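You operate a simulated robot arm through the tools that you are given. There is no shell and no other tool. Be economical: measure what you need, move in short steps, check, and stop when the job is done.

Carry out the task below with a simulated two-armed robot. There is one attempt and no reset: what you move stays moved.

TASK
Raise the teal plate, push the blue sagger to it, stand both tan tubes inside and add the blue tag.

It is judged by the outcome, as a careful person would: the job done as asked, and still so three seconds after it is handed in. It fails if anything else is knocked over, pushed out of place, dropped, spilled or broken.

THE ROBOT
Two 7-joint arms with two-finger grippers on one trunk, on a base that drives. Base frame: it is fixed to the floor where the robot stands at the start and does not move with it; the origin is under the middle of the robot, x ahead of it, y to its left, z up. Lengths are in cm, angles in degrees, forces in N, time in s.
The left shoulder is at the start at [13.2, 21.6, 103.8], the right one opposite. With the tool pointing down near the work surface each hand reaches from about 10 to 64 cm from the robot's upright axis, wherever it stands, measured 20 degrees to its own side. Places, roughly: blue clamp [60, 80, 90]; gauge arm [80, 70, 120]; gauge knob [90, 60, 120]; green switch [90, -100, 90]; setter [100, -125, 100]; table shield [70, -140, 70]; tan cone [100, -75, 125]; tan ring [75, -125, 75]; teal plate [50, 0, 80]; white lid [100, 100, 125]; white ring [75, -125, 75]; white switch [90, -10, 130]; yellow clamp [70, 70, 90]. Payload 3.18 kg a hand.
Tool frame (each hand has its own): the origin (TCP) lies between the finger pads and is the grasp point; the fingertips stand 3 cm ahead of it; z points along the fingers, y is the line along which they close. Largest opening 14.4 cm; the body of the gripper starts 10.3 cm behind the TCP.
Orientation is told as [roll, pitch, yaw] about the base's x, y, z axes, in that order, counted from this pose: with the fingers straight down and closing along the base's y, the tool's x points along the base's -x, its y along +y and its z along -z.

THE INTERFACE
- The arms move only by the tool jog_arm. It takes "left_plan", "right_plan" or both (then of equal length, played together; a hand with none holds still); each is a list of rows, each an object of numbers (a shift or turn left out is 0, a gripper value left out holds the last): "gripper": the finger opening in cm, from 0 to 14.4; "x", "y", "z": the shift along the base's x, y, z in cm; "wx", "wy", "wz": the turn, a rotation vector about the base's x, y, z in degrees. In form: [{"gripper": .., "x": .., "y": .., "z": .., "wx": .., "wy": .., "wz": ..}, ...]. A call has 1 to 10 rows; each row shifts and turns the commanded pose from where the row before left it. A row lasts 0.2 s, in which the tool goes at most 5 cm and 8.6 degrees; a call with a longer step from one row to the next is refused whole, and so is a gripper value outside its range. Where a pose cannot be reached the arm comes as near as it can. A force on the tool above 40 N (or 10 N above the force at the start of the call, whichever is more), or a blocked arm, ends the call early, and 0.2 s more pass. Each finger halts on what it meets, pressing with about 28 N; the grip force reading is that of the motor and also rises with nothing between the fingers. The clock runs only during rows and for 0.2 s after the last one: add rows that do not move to give the fingers time. The reply holds the time, the measured pose of the TCP, the force on the tool along the base axes, the opening and the grip force, in the units named above and with some noise, with the torque about the TCP (base axes, N m) and any sound that the robot's microphone picked up, and new pictures: "pictures" is both (left out), scene, wrist or none (wrist: the cameras of the hands that moved).
- Cameras (640 x 400 px; columns grow to the right, rows downward): "scene" is now at [26.2, -2.24, 124.9]; the picture's right is [-0.26, -0.97, 0.00], its down [-0.29, 0.08, -0.95] and it looks along [0.92, -0.25, -0.30] (base axes); focal length 214 px, centre (320, 200). "left" rides on the left gripper at [7.6, -1.6, -14.3] in its tool frame; the picture's right is [0.21, 0.98, 0.00], its down [-0.84, 0.18, -0.51] and it looks along [-0.50, 0.11, 0.86] (tool axes); focal length 218 px, centre (320, 200). "right" rides on the right gripper at [7.6, 1.6, -14.3] in its tool frame; the picture's right is [-0.21, 0.98, 0.00], its down [-0.84, -0.18, -0.51] and it looks along [-0.50, -0.11, 0.86] (tool axes); focal length 218 px, centre (320, 200). There is no depth. A picture from a camera that has moved, and an enlarged one, comes with that camera's place and axes in the base frame and with its lens.
- raise_lower(by): slides the trunk up (or, below 0, down) by that many cm; the arms and the scene camera ride with it, the base frame stays. It gives what a move gives, with no picture.
- drive_base(legs): drives the robot by 1 to 6 legs, each [ahead, left, turn to the left] in cm, cm and degrees, along the robot's own axes; the way and the turn of a leg run together, so that a leg with both is an arc; at most 150 cm and 180 degrees a leg. The arms and the cameras ride along, it lands a little off, and it stops where it bumps. It gives what a move gives, and a new picture of the scene camera.
- turn_head(pan, tilt): turns the head with the scene camera to pan (to the left, within 80 degrees either way) and tilt (down, from -29 to 69), counted from straight ahead of the robot. It gives what a move gives, and a new picture of the scene camera.
- inspect(camera, box): a new picture of the part [left, top, right, bottom] of that camera's present view, enlarged. No time passes.
- job_done(): hands the job in; it is judged then, once.

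Go step by step. Nothing tells you exact positions but the pictures and the camera data: compare them with the known pose of the tool, close in by small moves and look again before you grip or let go. The budget is 120 turns and 260 pictures, counting those below and the enlarged ones. Unless the task says otherwise, let go and move clear before handing in, and close with one line.

The tools are called after "Emit:" as a command line: name --argument value ..., lists and objects as JSON in quotes. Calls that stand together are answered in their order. jog_arm: Moves the arms, as the interface text tells. Its arguments: {"type":"object","properties":{"left_plan":{"type":"array"},"right_plan":{"type":"array"},"pictures":{"type":"string","enum":["both","scene","wrist","none"]}},"required":[]} The other tools are called the same way: raise_lower (by) slides the trunk up or down; drive_base (legs) drives the base; turn_head (pan, tilt) turns the head that bears the scene camera; inspect (camera, box) takes an enlarged picture of a part of a camera's view; job_done () hands the job in.

At the start:

```text
clock: 0.0
left_tool_pos: [41.14, 10.07, 119.73]
left_orientation: [0.0, 0.0, 0.5]
left_force: [56.7, 40.7, -28.6]
left_torque: [-5.74, 6.29, -2.24]
left_gripper_width: 14.4
left_grip_force: 0.1
right_tool_pos: [33.8, -24.68, 112.27]
right_orientation: [0.0, 0.2, 0.0]
right_force: [-0.2, -0.6, 0.7]
right_torque: [-0.02, 0.0, 0.04]
right_gripper_width: 14.4
right_grip_force: 0.1
trunk travel left (down, up): [-12.5, 24.4]
robot x, y, heading: [0.02, -0.32, 0.1]
head pan, tilt: [-13.2, 39.2]
```

scene: 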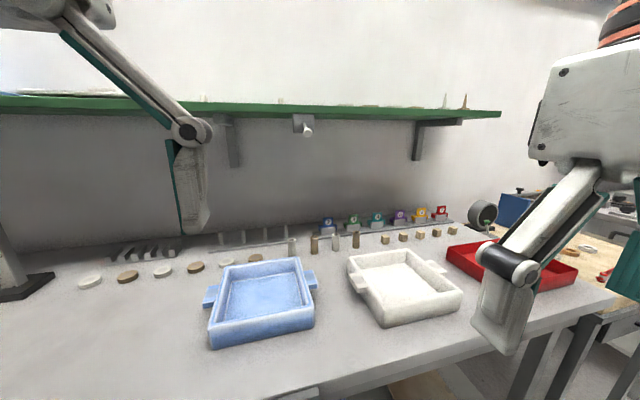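
right: 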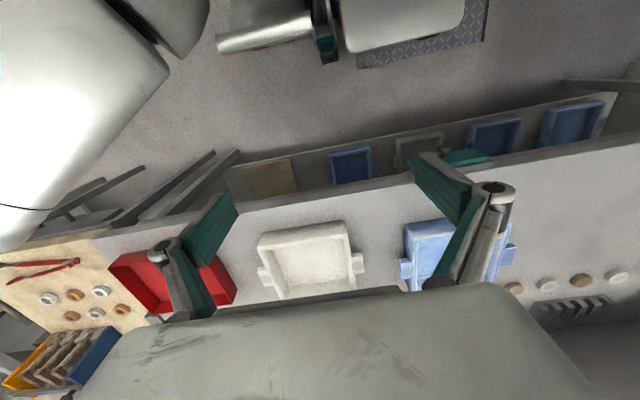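
left: 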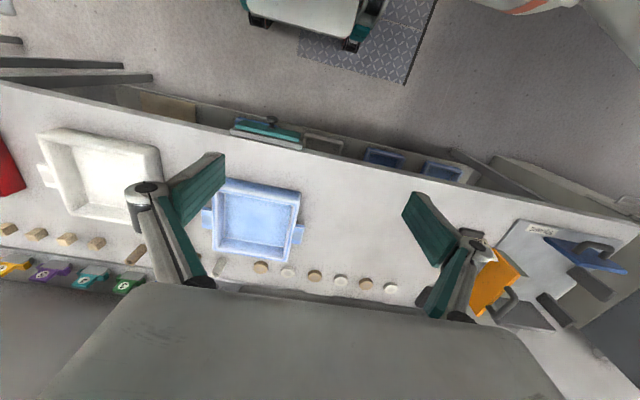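

I see a blue sagger and a white one on a bench, with a teal thing near the bench's front edge. I'll look closer before moving.

Emit:
inspect --camera "left" --box '[180, 90, 420, 300]'

Emit:
inspect --camera "scene" --box '[180, 190, 480, 380]'

Emit:
turn_head --pan 0 --tilt 65

```text
1.90 times, centred on (300, 195) of left
camera zoom: at [33.6, 8.21, 134.03], right [-0.22, 0.98, 0.0], down [0.84, 0.19, 0.51], along [0.49, 0.11, -0.86], focal length 416 px, centre (358, 210)
```

zoom: 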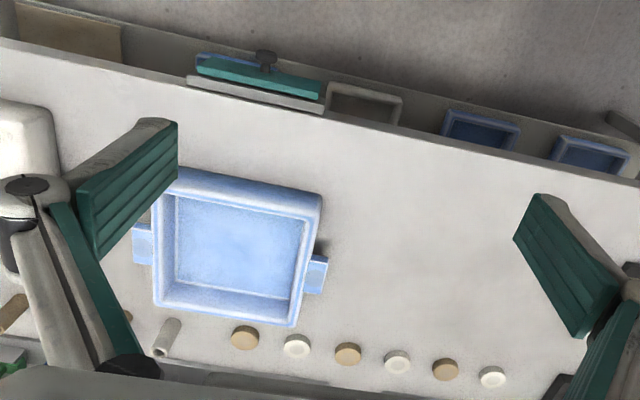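

```text
2.11 times, centred on (330, 285) of scene
camera zoom: at [26.2, -2.24, 124.9], right [-0.26, -0.97, 0.0], down [-0.29, 0.08, -0.95], along [0.92, -0.25, -0.3], focal length 452 px, centre (299, 21)
```

zoom: 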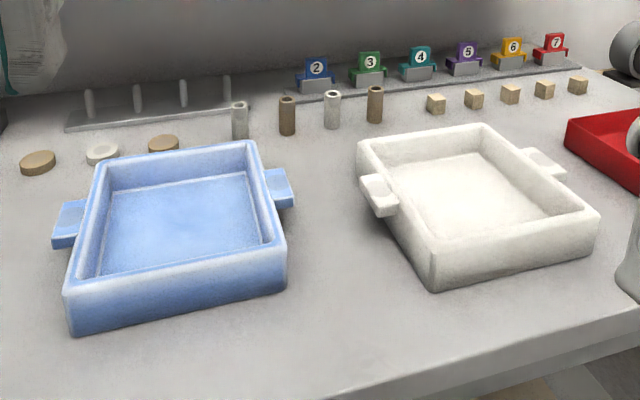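

```text
clock: 0.9
left_tool_pos: [41.27, 9.99, 119.52]
left_orientation: [0.2, 0.0, 0.5]
left_force: [39.1, 25.3, -30.7]
left_torque: [-3.57, 2.85, -2.09]
left_gripper_width: 14.37
left_grip_force: 0.2
right_tool_pos: [33.73, -24.69, 112.32]
right_orientation: [0.0, 0.1, -0.1]
right_force: [0.1, 0.4, -0.1]
right_torque: [0.0, -0.02, 0.04]
right_gripper_width: 14.41
right_grip_force: 0.1
trunk travel left (down, up): [-12.5, 24.4]
robot x, y, heading: [-0.11, -0.0, 0.2]
head pan, tilt: [0.0, 65.0]
camera scene: at [26.38, 0.13, 123.79], right [-0.01, -1.0, 0.0], down [-0.42, 0.0, -0.91], along [0.91, -0.01, -0.42], focal length 214 px, centre (320, 200)
```

scene: 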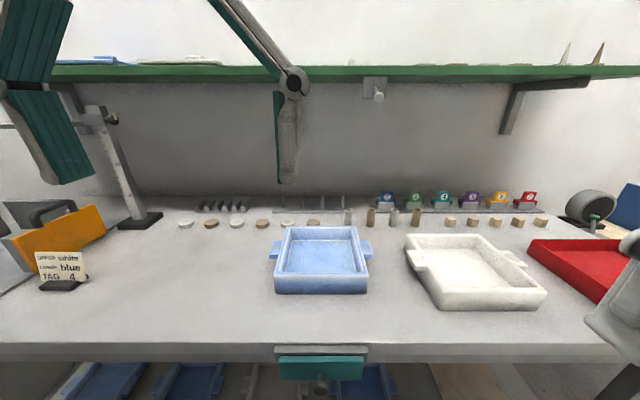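

The bench-front teal plate hangs at the edge under a grey strip with a dark knob. The left arm reads a steady push force, so I'll back it along the push and look closer at the plate and the card.

Emit:
jog_arm --left_plan '[{"x": 1, "y": 1, "z": -1}, {"x": 1, "y": 1, "z": -1}, {}]' --pictures "wrist"

Emit:
inspect --camera "scene" --box '[240, 320, 400, 400]'

Emit:
inspect --camera "scene" --box '[0, 190, 160, 300]'

Emit:
inspect --camera "scene" --box '[260, 180, 560, 310]'

```text
clock: 1.7
left_tool_pos: [43.14, 12.13, 117.86]
left_orientation: [-0.1, -0.1, 0.4]
left_force: [-0.2, 0.0, 0.2]
left_torque: [0.01, 0.0, 0.03]
left_gripper_width: 14.4
left_grip_force: 0.0
right_tool_pos: [33.82, -24.68, 112.26]
right_orientation: [-0.1, 0.0, 0.0]
right_force: [0.2, -0.3, -0.7]
right_torque: [-0.01, 0.0, 0.01]
right_gripper_width: 14.39
right_grip_force: 0.0
trunk travel left (down, up): [-12.5, 24.4]
robot x, y, heading: [-0.21, -0.06, -0.1]
head pan, tilt: [0.0, 65.0]
camera left: at [35.56, 10.24, 132.18], right [-0.22, 0.98, 0.0], down [0.84, 0.19, 0.51], along [0.5, 0.11, -0.86], focal length 218 px, centre (320, 200)
```

left: 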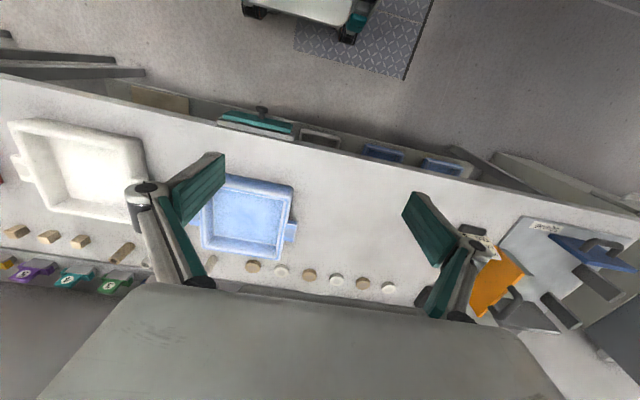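

```text
4.00 times, centred on (320, 360) of scene
camera zoom: at [23.2, 0.19, 118.17], right [0.0, -1.0, 0.0], down [-0.91, 0.0, -0.42], along [0.42, 0.0, -0.91], focal length 858 px, centre (320, -440)
```

zoom: 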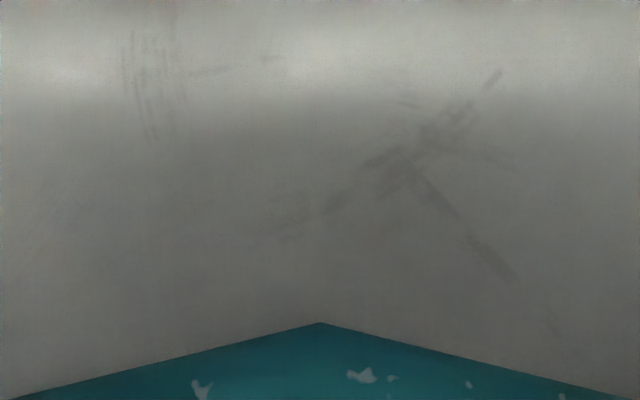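

```text
3.64 times, centred on (80, 245) of scene
camera zoom: at [23.2, 0.19, 118.17], right [0.0, -1.0, 0.0], down [-0.91, 0.0, -0.42], along [0.42, 0.0, -0.91], focal length 780 px, centre (1193, 36)
```

zoom: 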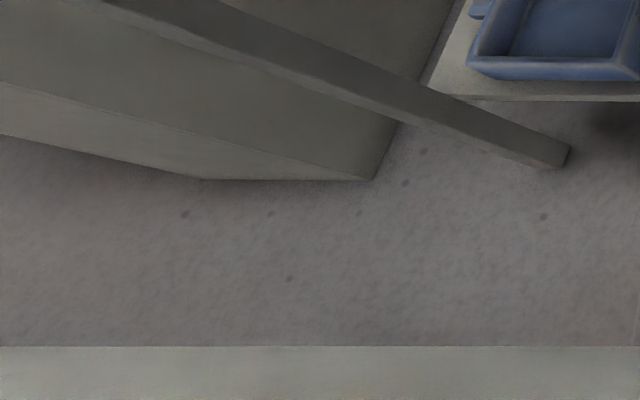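

```text
2.13 times, centred on (410, 245) of scene
camera zoom: at [23.2, 0.19, 118.17], right [0.0, -1.0, 0.0], down [-0.91, 0.0, -0.42], along [0.42, 0.0, -0.91], focal length 458 px, centre (128, 104)
```

zoom: 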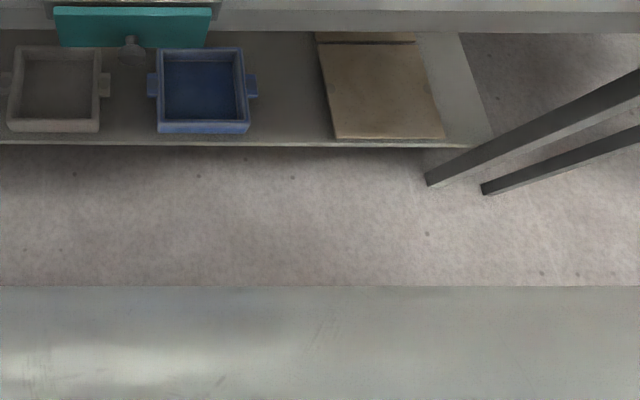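

The head had been pressing on the left hand; that is freed now. I'll tilt the head to see the plate and bench together.

Emit:
turn_head --pan 0 --tilt 40

Emit:
inspect --camera "scene" --box '[230, 240, 410, 360]'

Emit:
inspect --camera "scene" --box '[300, 60, 540, 210]'

```text
clock: 2.6
left_tool_pos: [43.25, 12.04, 117.86]
left_orientation: [0.0, 0.0, 0.5]
left_force: [-0.3, -0.3, -0.5]
left_torque: [-0.01, -0.01, -0.04]
left_gripper_width: 14.41
left_grip_force: 0.1
right_tool_pos: [33.86, -24.76, 112.25]
right_orientation: [0.0, 0.2, 0.0]
right_force: [-0.1, -0.1, -0.2]
right_torque: [0.04, 0.01, 0.02]
right_gripper_width: 14.41
right_grip_force: 0.0
trunk travel left (down, up): [-12.5, 24.4]
robot x, y, heading: [-0.11, -0.04, 0.0]
head pan, tilt: [0.0, 40.0]
camera scene: at [25.68, 0.2, 121.37], right [0.0, -1.0, 0.0], down [-0.64, 0.0, -0.77], along [0.77, 0.0, -0.64], focal length 214 px, centre (320, 200)
```

scene: 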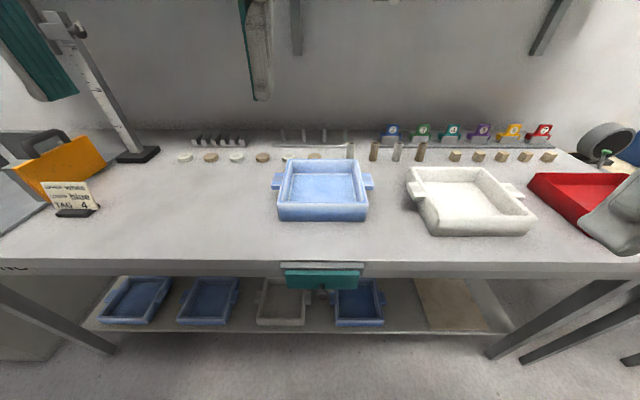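

```text
3.33 times, centred on (320, 300) of scene
camera zoom: at [25.68, 0.2, 121.37], right [0.0, -1.0, 0.0], down [-0.64, 0.0, -0.77], along [0.77, 0.0, -0.64], focal length 715 px, centre (320, -133)
```

zoom: 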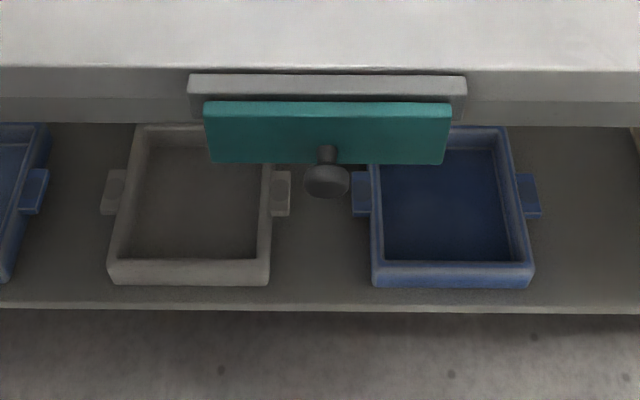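

```text
2.67 times, centred on (420, 135) of scene
camera zoom: at [25.68, 0.2, 121.37], right [0.0, -1.0, 0.0], down [-0.64, 0.0, -0.77], along [0.77, 0.0, -0.64], focal length 572 px, centre (53, 373)
```

zoom: 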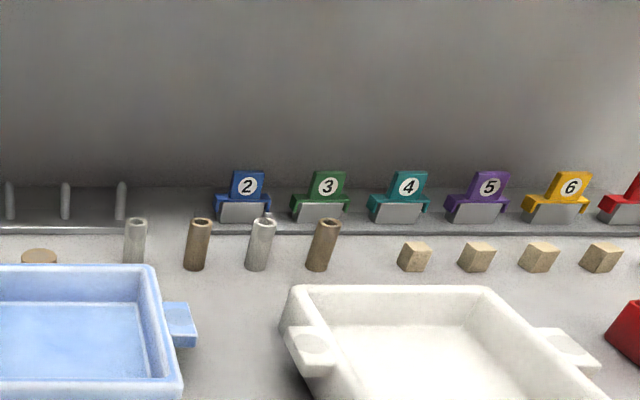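

The blue tag is No. 2, the tan tubes are the two brown ones behind the sagger, and the bench top seems to be near z 87, front edge x 49. I'll bring the left hand over the plate's knob for a closer look.

Emit:
jog_arm --left_plan '[{"x": -3, "y": -3, "z": -3}, {"x": -3, "y": -3, "z": -3}, {"x": 0, "y": -3, "z": -3}, {"x": 0, "y": -3, "z": -3}, {}]' --pictures "wrist"

Emit:
inspect --camera "left" --box '[240, 80, 400, 180]'

Emit:
inspect --camera "scene" --box '[240, 240, 400, 340]'

```text
refused: row 1 steps farther than a row can; nothing moved
```

```text
4.00 times, centred on (320, 130) of left
camera zoom: at [35.7, 10.27, 132.11], right [-0.22, 0.98, 0.0], down [0.84, 0.19, 0.51], along [0.5, 0.11, -0.86], focal length 873 px, centre (320, 480)
```

zoom: 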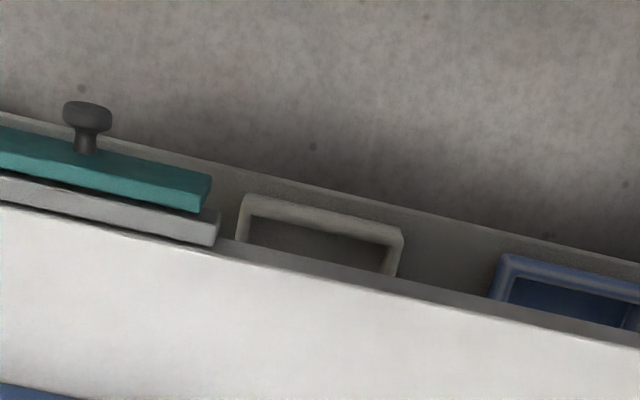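

```text
4.00 times, centred on (320, 290) of scene
camera zoom: at [25.68, 0.2, 121.37], right [0.0, -1.0, 0.0], down [-0.64, 0.0, -0.77], along [0.77, 0.0, -0.64], focal length 858 px, centre (320, -160)
```

zoom: 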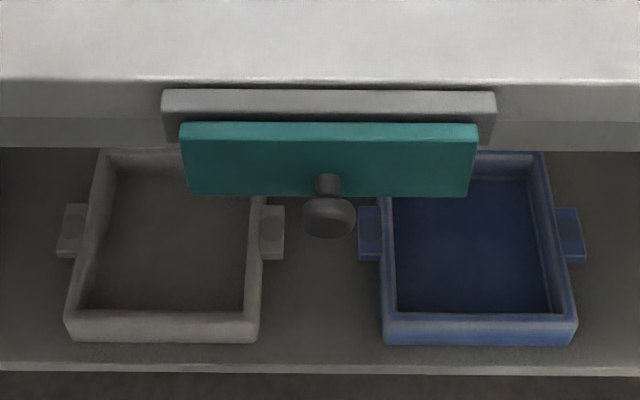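

Triangulated, the knob head is near [44.8, -0.3, 82.7], on a vertical plate that should slide up. I'll bring the left hand over it.

Emit:
jog_arm --left_plan '[{"y": -3, "z": -3, "gripper": 7}, {"y": -3, "z": -3}, {"y": -3, "z": -3}, {"y": -3.2, "z": -3}, {"z": -4, "x": 0.5}, {"z": -3, "x": 0.5}, {}]' --pictures "both"

Emit:
inspect --camera "left" --box '[200, 20, 440, 220]'

```text
clock: 3.0
left_tool_pos: [43.77, 9.26, 115.1]
left_orientation: [-0.6, 0.2, 0.8]
left_force: [1.1, -0.3, -0.2]
left_torque: [-0.01, 0.05, -0.03]
left_gripper_width: 7.01
left_grip_force: 0.1
right_tool_pos: [34.08, -24.59, 112.17]
right_orientation: [0.0, 0.2, 0.0]
right_force: [0.4, -0.6, 0.3]
right_torque: [-0.01, -0.02, -0.02]
right_gripper_width: 14.41
right_grip_force: 0.0
trunk travel left (down, up): [-12.5, 24.4]
robot x, y, heading: [0.12, -0.0, 0.3]
head pan, tilt: [0.0, 40.0]
stopped in row 2 (left hand): the force on the tool passed its limit at 63 N (the readings are from after the stop); the commanded pose is now the measured one
camera scene: at [25.77, 0.19, 121.3], right [0.0, -1.0, 0.0], down [-0.65, 0.0, -0.76], along [0.76, 0.0, -0.65], focal length 214 px, centre (320, 200)
camera left: at [36.23, 7.65, 129.42], right [-0.22, 0.97, -0.01], down [0.84, 0.2, 0.5], along [0.49, 0.1, -0.86], focal length 218 px, centre (320, 200)
```

scene: 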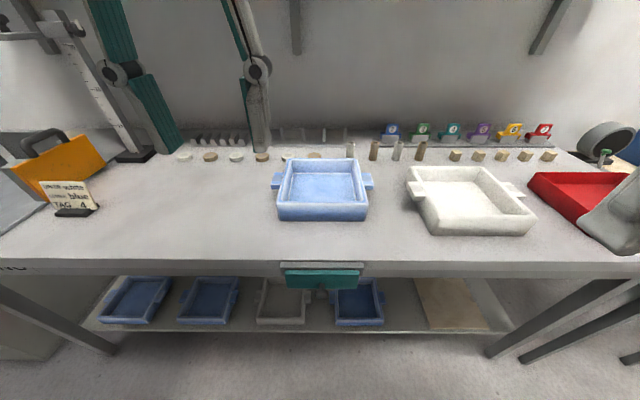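
left: 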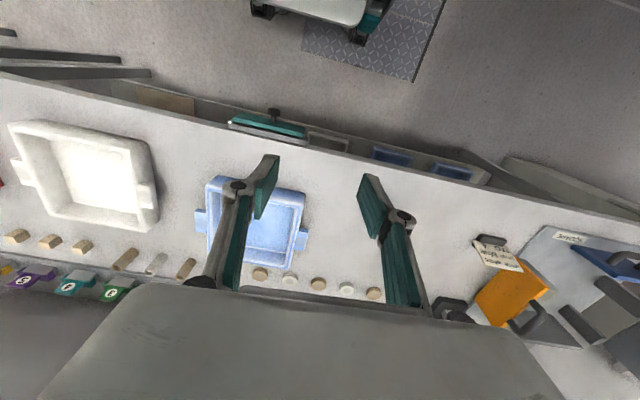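

```text
2.00 times, centred on (320, 120) of left
camera zoom: at [36.23, 7.65, 129.42], right [-0.22, 0.97, -0.01], down [0.84, 0.2, 0.5], along [0.49, 0.1, -0.86], focal length 436 px, centre (320, 360)
```

zoom: 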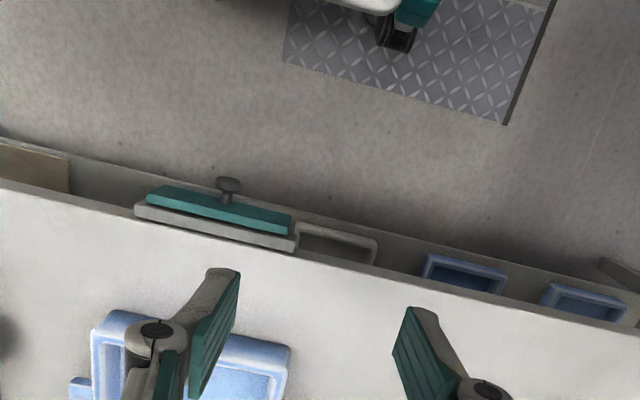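

The hand met the head again, so I'll back the base 13 cm to work on the plate at more arm's length, after moving the hand clear.

Emit:
jog_arm --left_plan '[{"x": 3, "y": 3, "z": -1}, {"x": 3, "y": 0, "z": -3}, {"x": 3, "z": -3}, {}]' --pictures "none"

Emit:
drive_base --legs '[[-13, 0, 0]]'

```text
clock: 4.0
left_tool_pos: [52.51, 12.08, 108.4]
left_orientation: [-0.6, 0.0, 0.8]
left_force: [-1.1, -1.1, 0.3]
left_torque: [0.03, -0.02, 0.01]
left_gripper_width: 7.0
left_grip_force: 0.0
right_tool_pos: [33.92, -24.71, 112.43]
right_orientation: [0.0, 0.0, 0.0]
right_force: [0.0, -0.1, -0.2]
right_torque: [0.0, -0.01, -0.01]
right_gripper_width: 14.41
right_grip_force: 0.1
trunk travel left (down, up): [-12.5, 24.4]
robot x, y, heading: [-0.24, -0.34, -0.2]
head pan, tilt: [0.0, 40.0]
```

```text
clock: 5.3
left_tool_pos: [39.73, 12.16, 108.36]
left_orientation: [-0.5, 0.1, 0.9]
left_force: [0.0, -0.5, 0.3]
left_torque: [0.01, -0.05, -0.02]
left_gripper_width: 6.99
left_grip_force: 0.1
right_tool_pos: [20.89, -24.68, 112.24]
right_orientation: [-0.1, 0.0, 0.1]
right_force: [-0.6, 0.9, 0.3]
right_torque: [0.0, -0.02, -0.02]
right_gripper_width: 14.4
right_grip_force: 0.0
trunk travel left (down, up): [-12.5, 24.4]
robot x, y, heading: [-13.16, -0.23, -0.1]
head pan, tilt: [0.0, 40.0]
camera scene: at [12.74, 0.21, 121.36], right [0.0, -1.0, 0.0], down [-0.64, 0.0, -0.77], along [0.77, 0.0, -0.64], focal length 214 px, centre (320, 200)
```

scene: 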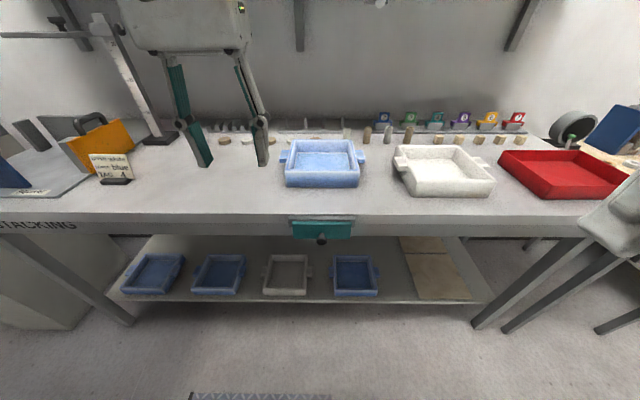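

Clear now; the bench and knob are in full view. I'll bring the left hand above the knob in steps.

Emit:
jog_arm --left_plan '[{"y": -4, "x": 1}, {"y": -4, "x": 1}, {"y": -4.2, "x": 1}, {"x": 1.5, "z": -3, "wx": 0.5, "wz": -0.9}, {"z": -3}, {}]' --pictures "both"

Emit:
inspect --camera "left" --box '[200, 60, 440, 260]'

Emit:
inspect --camera "scene" --box '[240, 150, 400, 260]'

```text
clock: 6.7
left_tool_pos: [44.1, -0.06, 102.19]
left_orientation: [-0.1, 0.0, 0.0]
left_force: [-0.4, 0.0, -0.3]
left_torque: [-0.02, 0.01, 0.02]
left_gripper_width: 7.0
left_grip_force: 0.1
right_tool_pos: [20.77, -24.57, 112.28]
right_orientation: [-0.1, 0.0, 0.1]
right_force: [-0.6, -0.2, 0.2]
right_torque: [0.01, -0.02, 0.01]
right_gripper_width: 14.4
right_grip_force: 0.0
trunk travel left (down, up): [-12.5, 24.4]
robot x, y, heading: [-12.55, 0.33, -0.2]
head pan, tilt: [0.0, 40.0]
camera scene: at [12.72, 0.22, 121.4], right [0.0, -1.0, 0.0], down [-0.64, 0.0, -0.77], along [0.77, 0.0, -0.64], focal length 214 px, centre (320, 200)
camera left: at [36.67, -1.75, 116.55], right [-0.21, 0.98, 0.0], down [0.84, 0.18, 0.51], along [0.5, 0.1, -0.86], focal length 218 px, centre (320, 200)
```

scene: 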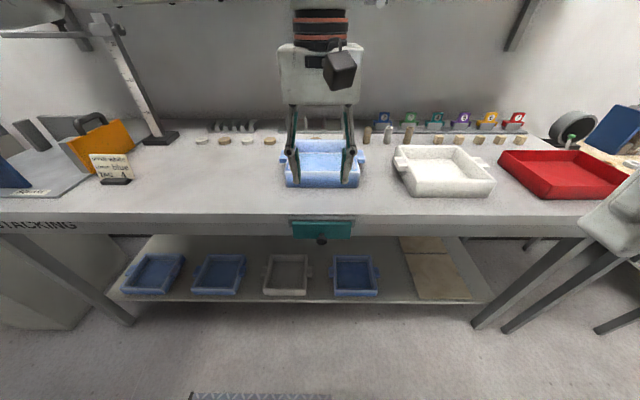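
left: 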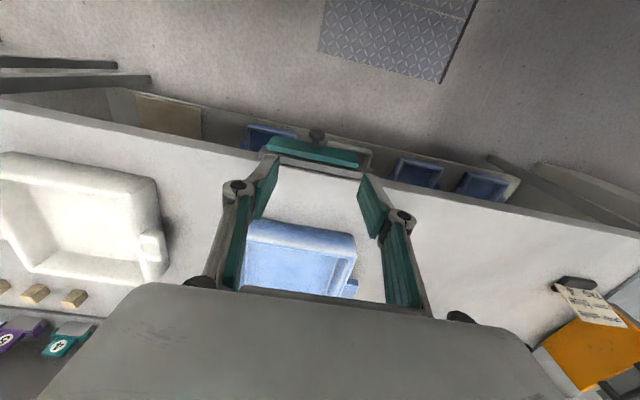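

```text
2.00 times, centred on (320, 160) of left
camera zoom: at [36.67, -1.75, 116.55], right [-0.21, 0.98, 0.0], down [0.84, 0.18, 0.51], along [0.5, 0.1, -0.86], focal length 436 px, centre (320, 280)
```

zoom: 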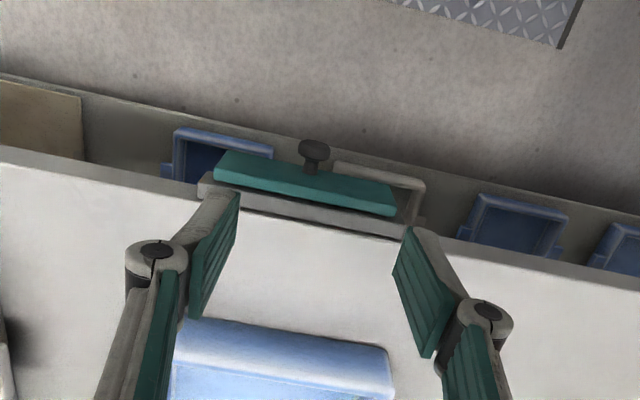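

```text
3.64 times, centred on (320, 205) of scene
camera zoom: at [12.72, 0.22, 121.4], right [0.0, -1.0, 0.0], down [-0.64, 0.0, -0.77], along [0.77, 0.0, -0.64], focal length 780 px, centre (320, 182)
```

zoom: 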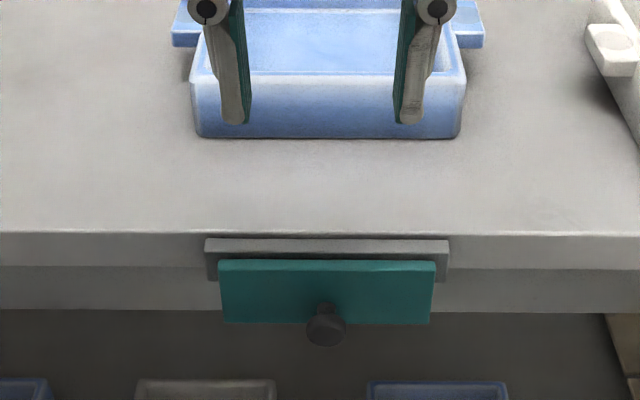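

The knob stands near [45, -0.4, 82.5]. I'll descend with open fingers around it.

Emit:
jog_arm --left_plan '[{"z": -4.5, "x": 0.1, "y": -0.3}, {"z": -4.5}, {"z": -4}, {"z": -3.5}, {}]' --pictures "both"

Emit:
inspect --camera "left" --box '[200, 60, 440, 260]'

Emit:
inspect --camera "scene" --box '[240, 150, 400, 260]'

```text
clock: 7.9
left_tool_pos: [44.29, -0.1, 85.84]
left_orientation: [0.1, 0.0, 0.0]
left_force: [0.6, -0.4, -0.1]
left_torque: [0.01, -0.01, -0.02]
left_gripper_width: 6.98
left_grip_force: 0.1
right_tool_pos: [20.86, -24.66, 112.35]
right_orientation: [0.0, 0.1, 0.0]
right_force: [-0.3, -0.1, 0.0]
right_torque: [0.01, 0.0, 0.0]
right_gripper_width: 14.38
right_grip_force: 0.0
trunk travel left (down, up): [-12.5, 24.4]
robot x, y, heading: [-13.03, 0.03, 0.1]
head pan, tilt: [0.0, 40.0]
camera scene: at [12.7, 0.21, 121.4], right [0.0, -1.0, 0.0], down [-0.64, 0.0, -0.77], along [0.77, 0.0, -0.64], focal length 214 px, centre (320, 200)
camera left: at [36.71, -1.88, 100.02], right [-0.21, 0.98, 0.0], down [0.84, 0.18, 0.51], along [0.5, 0.1, -0.86], focal length 218 px, centre (320, 200)
```

scene: 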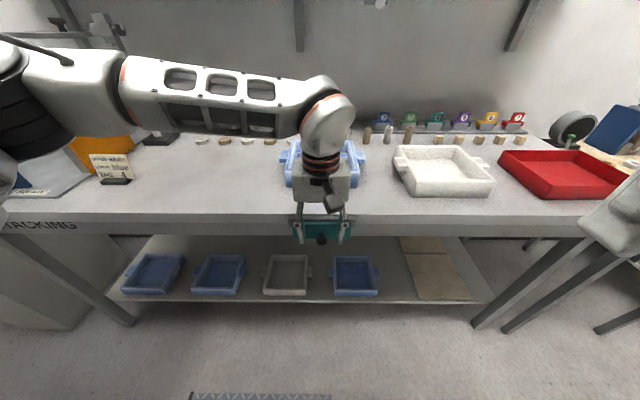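
left: 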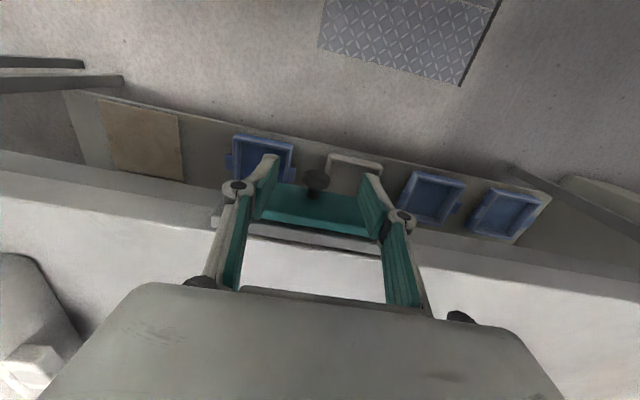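

```text
2.00 times, centred on (320, 160) of left
camera zoom: at [36.71, -1.88, 100.02], right [-0.21, 0.98, 0.0], down [0.84, 0.18, 0.51], along [0.5, 0.1, -0.86], focal length 436 px, centre (320, 280)
```

zoom: 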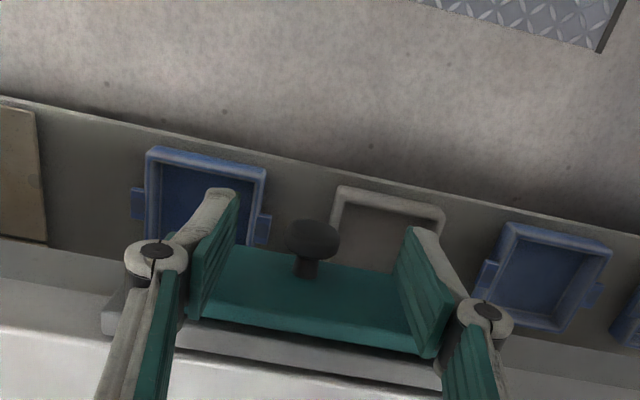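

```text
3.64 times, centred on (320, 205) of scene
camera zoom: at [12.7, 0.21, 121.4], right [0.0, -1.0, 0.0], down [-0.64, 0.0, -0.77], along [0.77, 0.0, -0.64], focal length 780 px, centre (320, 182)
```

zoom: 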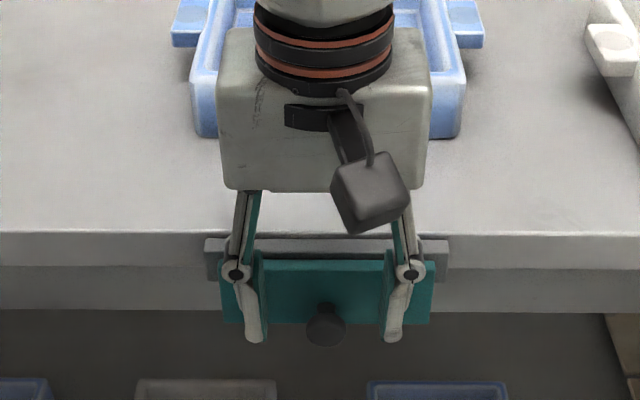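

The fingers straddle the knob; I'll go down 3 cm and close on it.

Emit:
jog_arm --left_plan '[{"z": -3.2, "y": -0.2, "x": 0.2}, {}, {"gripper": 2}, {"gripper": 0.5}, {}, {}]' --pictures "wrist"

Emit:
inspect --camera "scene" --box '[240, 150, 400, 260]'

```text
clock: 9.3
left_tool_pos: [44.45, -0.35, 82.51]
left_orientation: [-0.1, 0.1, -0.1]
left_force: [-1.9, 2.2, 2.0]
left_torque: [0.03, -0.14, 0.01]
left_gripper_width: 2.43
left_grip_force: 45.2
right_tool_pos: [20.87, -24.59, 112.28]
right_orientation: [0.0, 0.1, -0.1]
right_force: [-0.2, 0.1, -0.2]
right_torque: [-0.01, 0.01, 0.01]
right_gripper_width: 14.41
right_grip_force: 0.0
trunk travel left (down, up): [-12.5, 24.4]
robot x, y, heading: [-12.97, 0.13, 0.1]
head pan, tilt: [0.0, 40.0]
camera left: at [36.9, -2.06, 96.88], right [-0.21, 0.98, 0.0], down [0.84, 0.18, 0.51], along [0.5, 0.1, -0.86], focal length 218 px, centre (320, 200)
```

left: 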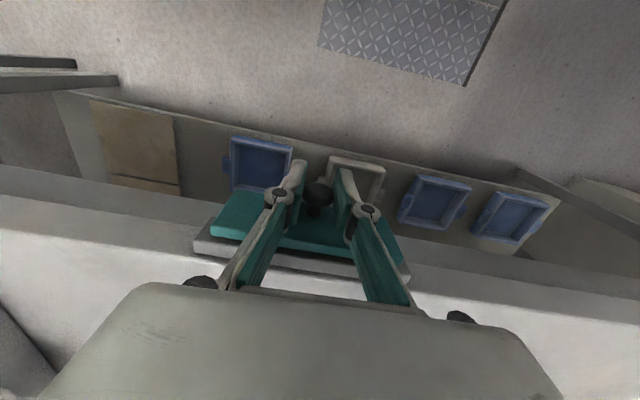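

```text
3.64 times, centred on (320, 205) of scene
camera zoom: at [12.73, 0.23, 121.38], right [0.0, -1.0, 0.0], down [-0.64, 0.0, -0.77], along [0.77, 0.0, -0.64], focal length 780 px, centre (320, 182)
```

zoom: 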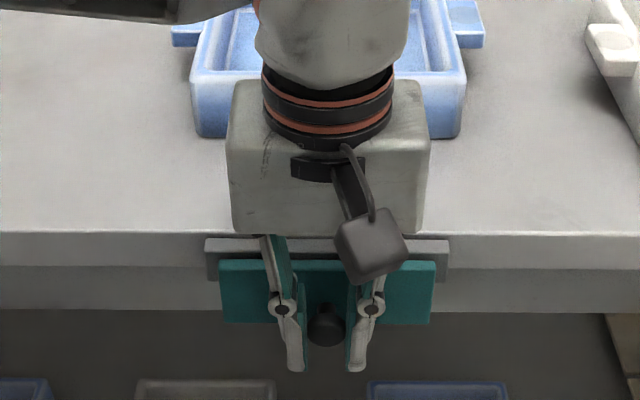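

The knob is held (2.4 cm). Now I lift straight up gently.

Emit:
jog_arm --left_plan '[{"z": 0.7}, {"z": 0.7}, {"z": 0.6}, {}]' --pictures "none"

Emit:
inspect --camera "scene" --box '[240, 150, 400, 260]'

```text
clock: 10.3
left_tool_pos: [44.53, -0.41, 84.67]
left_orientation: [-0.1, 0.2, 0.0]
left_force: [-7.1, 11.0, -4.4]
left_torque: [0.22, 0.87, 0.11]
left_gripper_width: 2.41
left_grip_force: 45.0
right_tool_pos: [20.92, -24.61, 112.29]
right_orientation: [0.0, 0.1, 0.1]
right_force: [0.0, -0.3, 0.6]
right_torque: [0.02, 0.0, -0.02]
right_gripper_width: 14.41
right_grip_force: 0.1
trunk travel left (down, up): [-12.5, 24.4]
robot x, y, heading: [-12.98, 0.27, -0.0]
head pan, tilt: [0.0, 40.0]
```

```text
3.64 times, centred on (320, 205) of scene
camera zoom: at [12.74, 0.31, 121.37], right [0.0, -1.0, 0.0], down [-0.64, 0.0, -0.77], along [0.77, 0.0, -0.64], focal length 780 px, centre (320, 182)
```

zoom: 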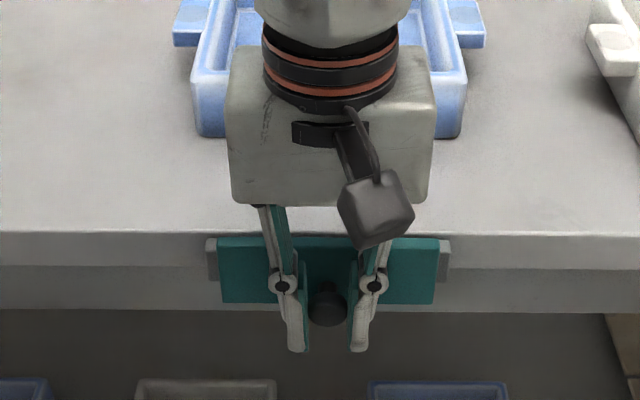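

The plate rises with the knob. I continue up until it stops.

Emit:
jog_arm --left_plan '[{"z": 0.8}, {"z": 0.8}, {"z": 0.8}, {"z": 0.6}, {}]' --pictures "none"

Emit:
inspect --camera "scene" --box '[240, 150, 400, 260]'

```text
clock: 11.5
left_tool_pos: [44.66, -0.45, 87.31]
left_orientation: [0.1, 0.4, -0.1]
left_force: [-8.3, 9.8, -35.2]
left_torque: [0.13, 0.37, 0.06]
left_gripper_width: 2.49
left_grip_force: 45.0
right_tool_pos: [21.17, -24.54, 112.17]
right_orientation: [0.0, 0.2, 0.0]
right_force: [0.4, 0.8, -0.1]
right_torque: [0.04, -0.01, 0.0]
right_gripper_width: 14.4
right_grip_force: 0.1
trunk travel left (down, up): [-12.5, 24.4]
robot x, y, heading: [-12.91, -0.14, -0.4]
head pan, tilt: [0.0, 40.0]
```

```text
3.64 times, centred on (320, 205) of scene
camera zoom: at [12.96, 0.29, 121.29], right [0.0, -1.0, 0.0], down [-0.64, 0.0, -0.77], along [0.77, 0.0, -0.64], focal length 780 px, centre (320, 182)
```

zoom: 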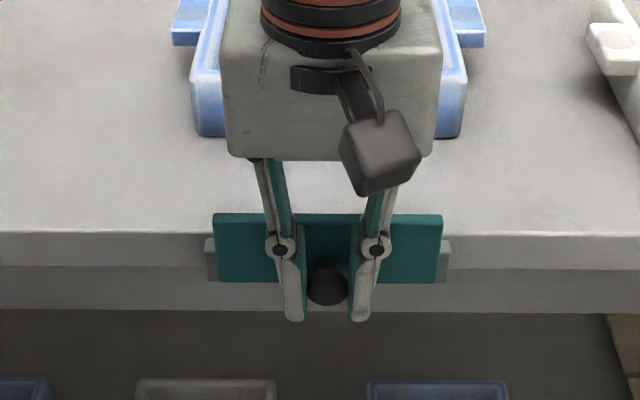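

It met a firm stop about 4.3 cm up (force −35 N). I'll relieve the pull, then open slightly and see whether it holds.

Emit:
jog_arm --left_plan '[{"z": -0.4}, {}, {"gripper": 5}, {}, {}]' --pictures "none"

Emit:
inspect --camera "scene" --box '[240, 150, 400, 260]'

Emit:
inspect --camera "left" --box '[200, 100, 440, 300]'

```text
clock: 12.7
left_tool_pos: [44.38, -0.65, 87.23]
left_orientation: [-0.2, 0.1, -0.1]
left_force: [0.4, -0.1, 0.8]
left_torque: [-0.03, 0.02, -0.03]
left_gripper_width: 4.99
left_grip_force: 0.0
right_tool_pos: [20.86, -24.71, 112.17]
right_orientation: [-0.1, 0.2, 0.0]
right_force: [0.5, -0.2, 0.5]
right_torque: [-0.01, 0.02, 0.03]
right_gripper_width: 14.39
right_grip_force: 0.1
trunk travel left (down, up): [-12.5, 24.4]
robot x, y, heading: [-12.56, -0.06, -0.0]
head pan, tilt: [0.0, 40.0]
```

```text
3.64 times, centred on (320, 205) of scene
camera zoom: at [12.74, 0.22, 121.39], right [0.0, -1.0, 0.0], down [-0.64, 0.0, -0.77], along [0.77, 0.0, -0.64], focal length 780 px, centre (320, 182)
```

zoom: 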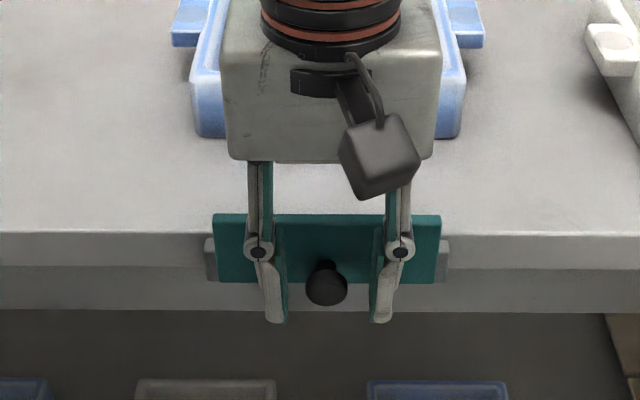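

```text
2.00 times, centred on (320, 200) of left
camera zoom: at [36.98, -2.18, 101.64], right [-0.21, 0.98, 0.0], down [0.84, 0.18, 0.51], along [0.5, 0.1, -0.86], focal length 436 px, centre (320, 200)
```

zoom: 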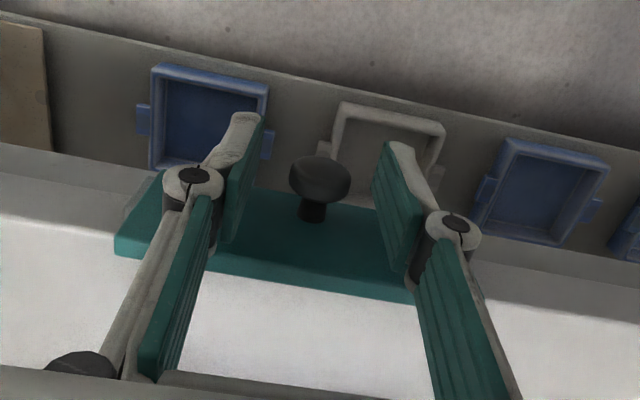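

The plate stays up. I'll lift the left hand clear and check.

Emit:
jog_arm --left_plan '[{"z": 4, "gripper": 7}, {"z": 4.5}, {"z": 4.5}, {"z": 4.5, "x": 1}, {"z": 1, "y": 4, "x": 2, "gripper": 14.4}, {"y": 4, "x": 2}, {}]' --pictures "scene"

Emit:
inspect --camera "scene" --box '[250, 110, 430, 250]'

```text
clock: 14.3
left_tool_pos: [49.61, 7.31, 105.83]
left_orientation: [-0.1, 0.0, -0.2]
left_force: [0.5, 0.0, -0.6]
left_torque: [0.02, 0.0, 0.02]
left_gripper_width: 14.4
left_grip_force: 0.1
right_tool_pos: [20.92, -24.7, 112.23]
right_orientation: [0.0, 0.1, -0.1]
right_force: [-0.3, 0.4, 0.0]
right_torque: [0.04, -0.02, 0.0]
right_gripper_width: 14.4
right_grip_force: 0.1
trunk travel left (down, up): [-12.5, 24.4]
robot x, y, heading: [-12.9, 0.2, -0.1]
head pan, tilt: [0.0, 40.0]
camera scene: at [12.74, 0.18, 121.38], right [0.0, -1.0, 0.0], down [-0.64, 0.0, -0.77], along [0.77, 0.0, -0.64], focal length 214 px, centre (320, 200)
```

scene: 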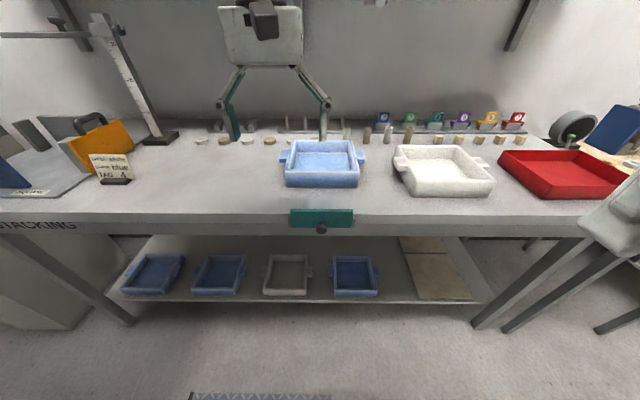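

```text
2.86 times, centred on (340, 180) of scene
camera zoom: at [12.74, 0.18, 121.38], right [0.0, -1.0, 0.0], down [-0.64, 0.0, -0.77], along [0.77, 0.0, -0.64], focal length 613 px, centre (263, 257)
```

zoom: 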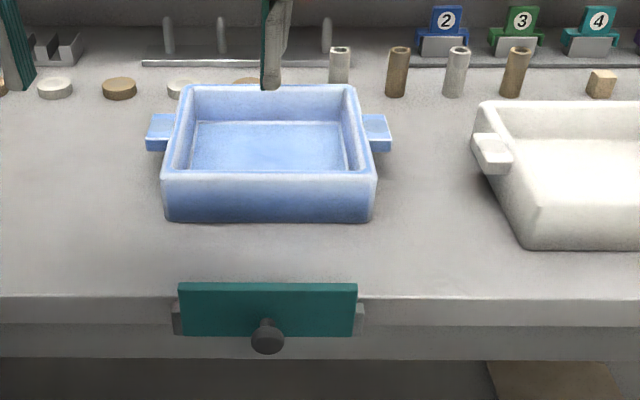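

The plate is up and holding. I estimate the sagger spans x 58.9–78.1, y −10…9.2, top z 92; tan tubes at about [85, −16.7] and [85, −31.2]. I'll lower the left hand to pass just over the sagger and drive ahead.

Emit:
jog_arm --left_plan '[{"z": -4, "y": -2}, {"z": -4, "y": -2}, {"y": -2}, {}]' --pictures "none"

Emit:
drive_base --legs '[[20, 0, 0]]'

```text
clock: 15.3
left_tool_pos: [49.48, 1.46, 97.54]
left_orientation: [-0.2, 0.1, -0.1]
left_force: [0.1, -0.7, -0.2]
left_torque: [-0.04, 0.02, -0.01]
left_gripper_width: 14.41
left_grip_force: 0.1
right_tool_pos: [20.99, -24.63, 112.34]
right_orientation: [0.0, 0.1, 0.1]
right_force: [0.4, -0.8, -0.3]
right_torque: [-0.05, 0.04, 0.02]
right_gripper_width: 14.4
right_grip_force: 0.1
trunk travel left (down, up): [-12.5, 24.4]
robot x, y, heading: [-12.88, 0.29, 0.2]
head pan, tilt: [0.0, 40.0]
```

```text
clock: 16.9
left_tool_pos: [69.77, 1.15, 97.63]
left_orientation: [-0.1, 0.0, -0.3]
left_force: [-0.5, 0.0, -0.2]
left_torque: [0.0, 0.01, -0.04]
left_gripper_width: 14.41
left_grip_force: 0.2
right_tool_pos: [40.9, -24.83, 112.28]
right_orientation: [0.0, 0.0, -0.1]
right_force: [0.6, -0.7, -0.2]
right_torque: [-0.02, 0.06, -0.02]
right_gripper_width: 14.43
right_grip_force: 0.1
trunk travel left (down, up): [-12.5, 24.4]
robot x, y, heading: [6.83, -0.1, -0.3]
head pan, tilt: [0.0, 40.0]
camera scene: at [32.89, 0.1, 121.38], right [0.0, -1.0, 0.0], down [-0.64, 0.0, -0.77], along [0.77, 0.0, -0.64], focal length 214 px, centre (320, 200)
```

scene: 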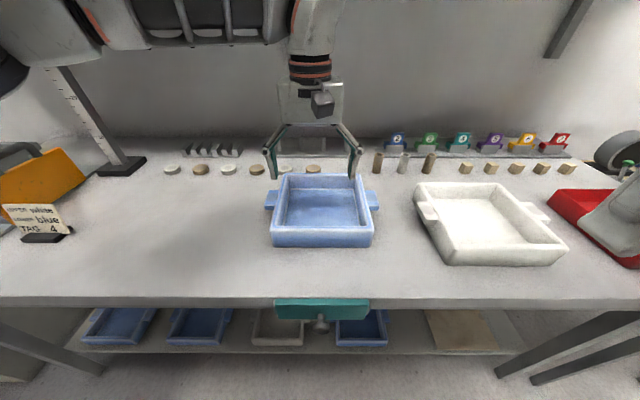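

Good so far. Before going nearer I'll look down at the base's gap to the bench.

Emit:
turn_head --pan 0 --tilt 69

```text
clock: 17.9
left_tool_pos: [69.54, 1.22, 97.7]
left_orientation: [-0.1, 0.1, -0.4]
left_force: [-0.1, -0.5, 0.1]
left_torque: [0.03, -0.01, 0.01]
left_gripper_width: 14.42
left_grip_force: 0.0
right_tool_pos: [40.99, -24.79, 112.29]
right_orientation: [0.0, 0.1, -0.1]
right_force: [0.7, 0.6, 0.0]
right_torque: [-0.02, -0.01, 0.01]
right_gripper_width: 14.4
right_grip_force: 0.0
trunk travel left (down, up): [-12.5, 24.4]
robot x, y, heading: [7.24, -0.15, -0.3]
head pan, tilt: [0.0, 68.8]
camera scene: at [29.96, 0.11, 117.77], right [0.0, -1.0, 0.0], down [-0.93, 0.0, -0.36], along [0.36, 0.0, -0.93], focal length 214 px, centre (320, 200)
```

scene: 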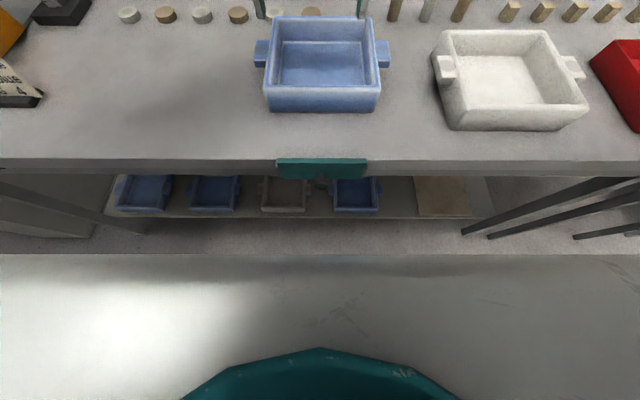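

Driving much nearer would bring the chest near the knob. Instead I'll put the open fingers inside the sagger and push on its front wall toward the plate, so I back up 7 cm.

Emit:
drive_base --legs '[[-7.5, 0, 0]]'

Emit:
turn_head --pan 0 --tilt 45

Emit:
inspect --camera "left" --box '[120, 60, 520, 310]'

```text
clock: 18.9
left_tool_pos: [62.33, 1.26, 97.73]
left_orientation: [-0.1, 0.2, -0.2]
left_force: [0.0, -0.1, 1.3]
left_torque: [0.0, -0.04, 0.0]
left_gripper_width: 14.4
left_grip_force: 0.0
right_tool_pos: [33.67, -24.73, 112.16]
right_orientation: [0.0, 0.1, -0.1]
right_force: [-0.3, -0.4, -0.4]
right_torque: [-0.06, -0.04, 0.01]
right_gripper_width: 14.42
right_grip_force: 0.1
trunk travel left (down, up): [-12.5, 24.4]
robot x, y, heading: [0.08, 0.19, -0.3]
head pan, tilt: [0.0, 68.8]
camera scene: at [22.64, 0.13, 117.76], right [0.0, -1.0, 0.0], down [-0.93, 0.0, -0.36], along [0.36, 0.0, -0.93], focal length 214 px, centre (320, 200)
```

scene: 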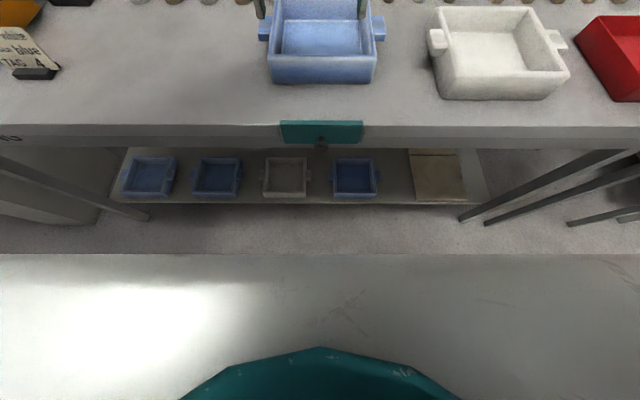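

```text
clock: 19.8
left_tool_pos: [62.28, 1.29, 97.6]
left_orientation: [-0.2, 0.1, -0.3]
left_force: [0.8, 0.7, -0.7]
left_torque: [-0.01, 0.01, 0.0]
left_gripper_width: 14.42
left_grip_force: 0.1
right_tool_pos: [33.68, -24.73, 112.2]
right_orientation: [-0.1, 0.1, -0.1]
right_force: [0.3, -0.5, -0.1]
right_torque: [0.04, -0.01, 0.04]
right_gripper_width: 14.42
right_grip_force: 0.1
trunk travel left (down, up): [-12.5, 24.4]
robot x, y, heading: [0.17, -0.23, -0.2]
head pan, tilt: [0.0, 45.0]
camera scene: at [25.22, 0.12, 120.64], right [0.0, -1.0, 0.0], down [-0.71, 0.0, -0.71], along [0.71, 0.0, -0.71], focal length 214 px, centre (320, 200)
```

scene: 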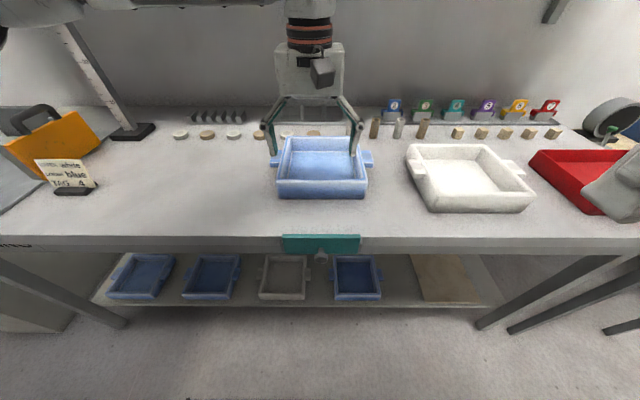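

```text
1.60 times, centred on (320, 185) of left
camera zoom: at [54.82, -0.45, 111.97], right [-0.2, 0.98, 0.0], down [0.84, 0.18, 0.51], along [0.5, 0.1, -0.86], focal length 349 px, centre (320, 224)
```

zoom: 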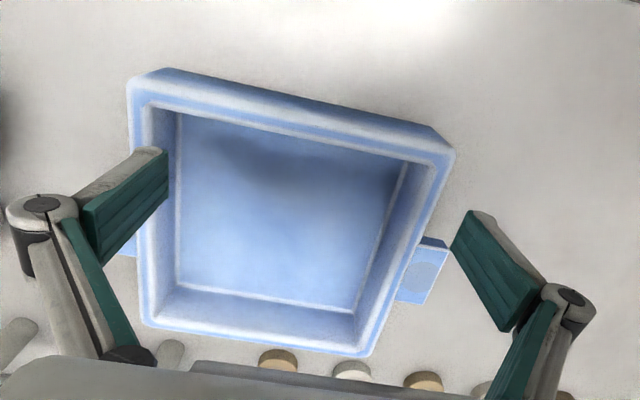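

The sagger's inner front wall is near x 60.8, interior about 15.5 cm wide centred at y −0.5. I'll narrow the fingers to 10 cm, centre and lower them inside.

Emit:
jog_arm --left_plan '[{"x": 2.2, "y": -1.8, "gripper": 10, "wz": 0.3}, {}, {"z": -2.5}, {"z": -2.5}, {}]' --pictures "wrist"

Emit:
inspect --camera "scene" --box '[240, 100, 400, 260]'

```text
clock: 21.0
left_tool_pos: [64.55, -0.7, 92.84]
left_orientation: [-0.1, 0.0, 0.1]
left_force: [0.5, 0.6, 0.8]
left_torque: [0.02, -0.04, 0.03]
left_gripper_width: 9.97
left_grip_force: 0.0
right_tool_pos: [33.7, -24.81, 112.27]
right_orientation: [0.0, 0.0, -0.1]
right_force: [-0.2, 0.2, -0.7]
right_torque: [-0.01, 0.05, -0.01]
right_gripper_width: 14.4
right_grip_force: 0.1
trunk travel left (down, up): [-12.5, 24.4]
robot x, y, heading: [-0.09, -0.05, -0.3]
head pan, tilt: [0.0, 45.0]
camera left: at [57.01, -2.37, 107.08], right [-0.21, 0.98, 0.0], down [0.84, 0.18, 0.51], along [0.5, 0.1, -0.86], focal length 218 px, centre (320, 200)
```

left: 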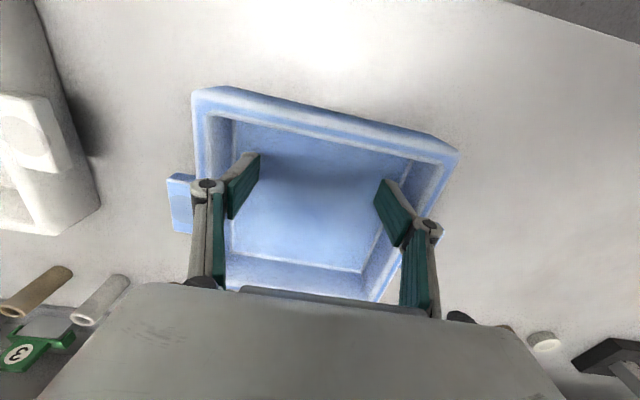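

```text
2.50 times, centred on (320, 180) of scene
camera zoom: at [25.18, 0.11, 120.67], right [0.0, -1.0, 0.0], down [-0.71, 0.0, -0.71], along [0.71, 0.0, -0.71], focal length 536 px, centre (320, 250)
```

zoom: 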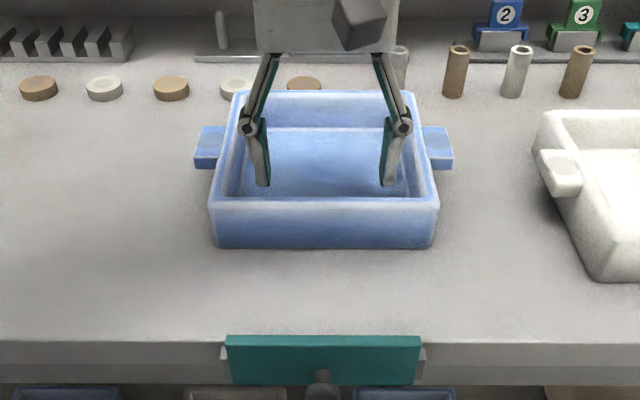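

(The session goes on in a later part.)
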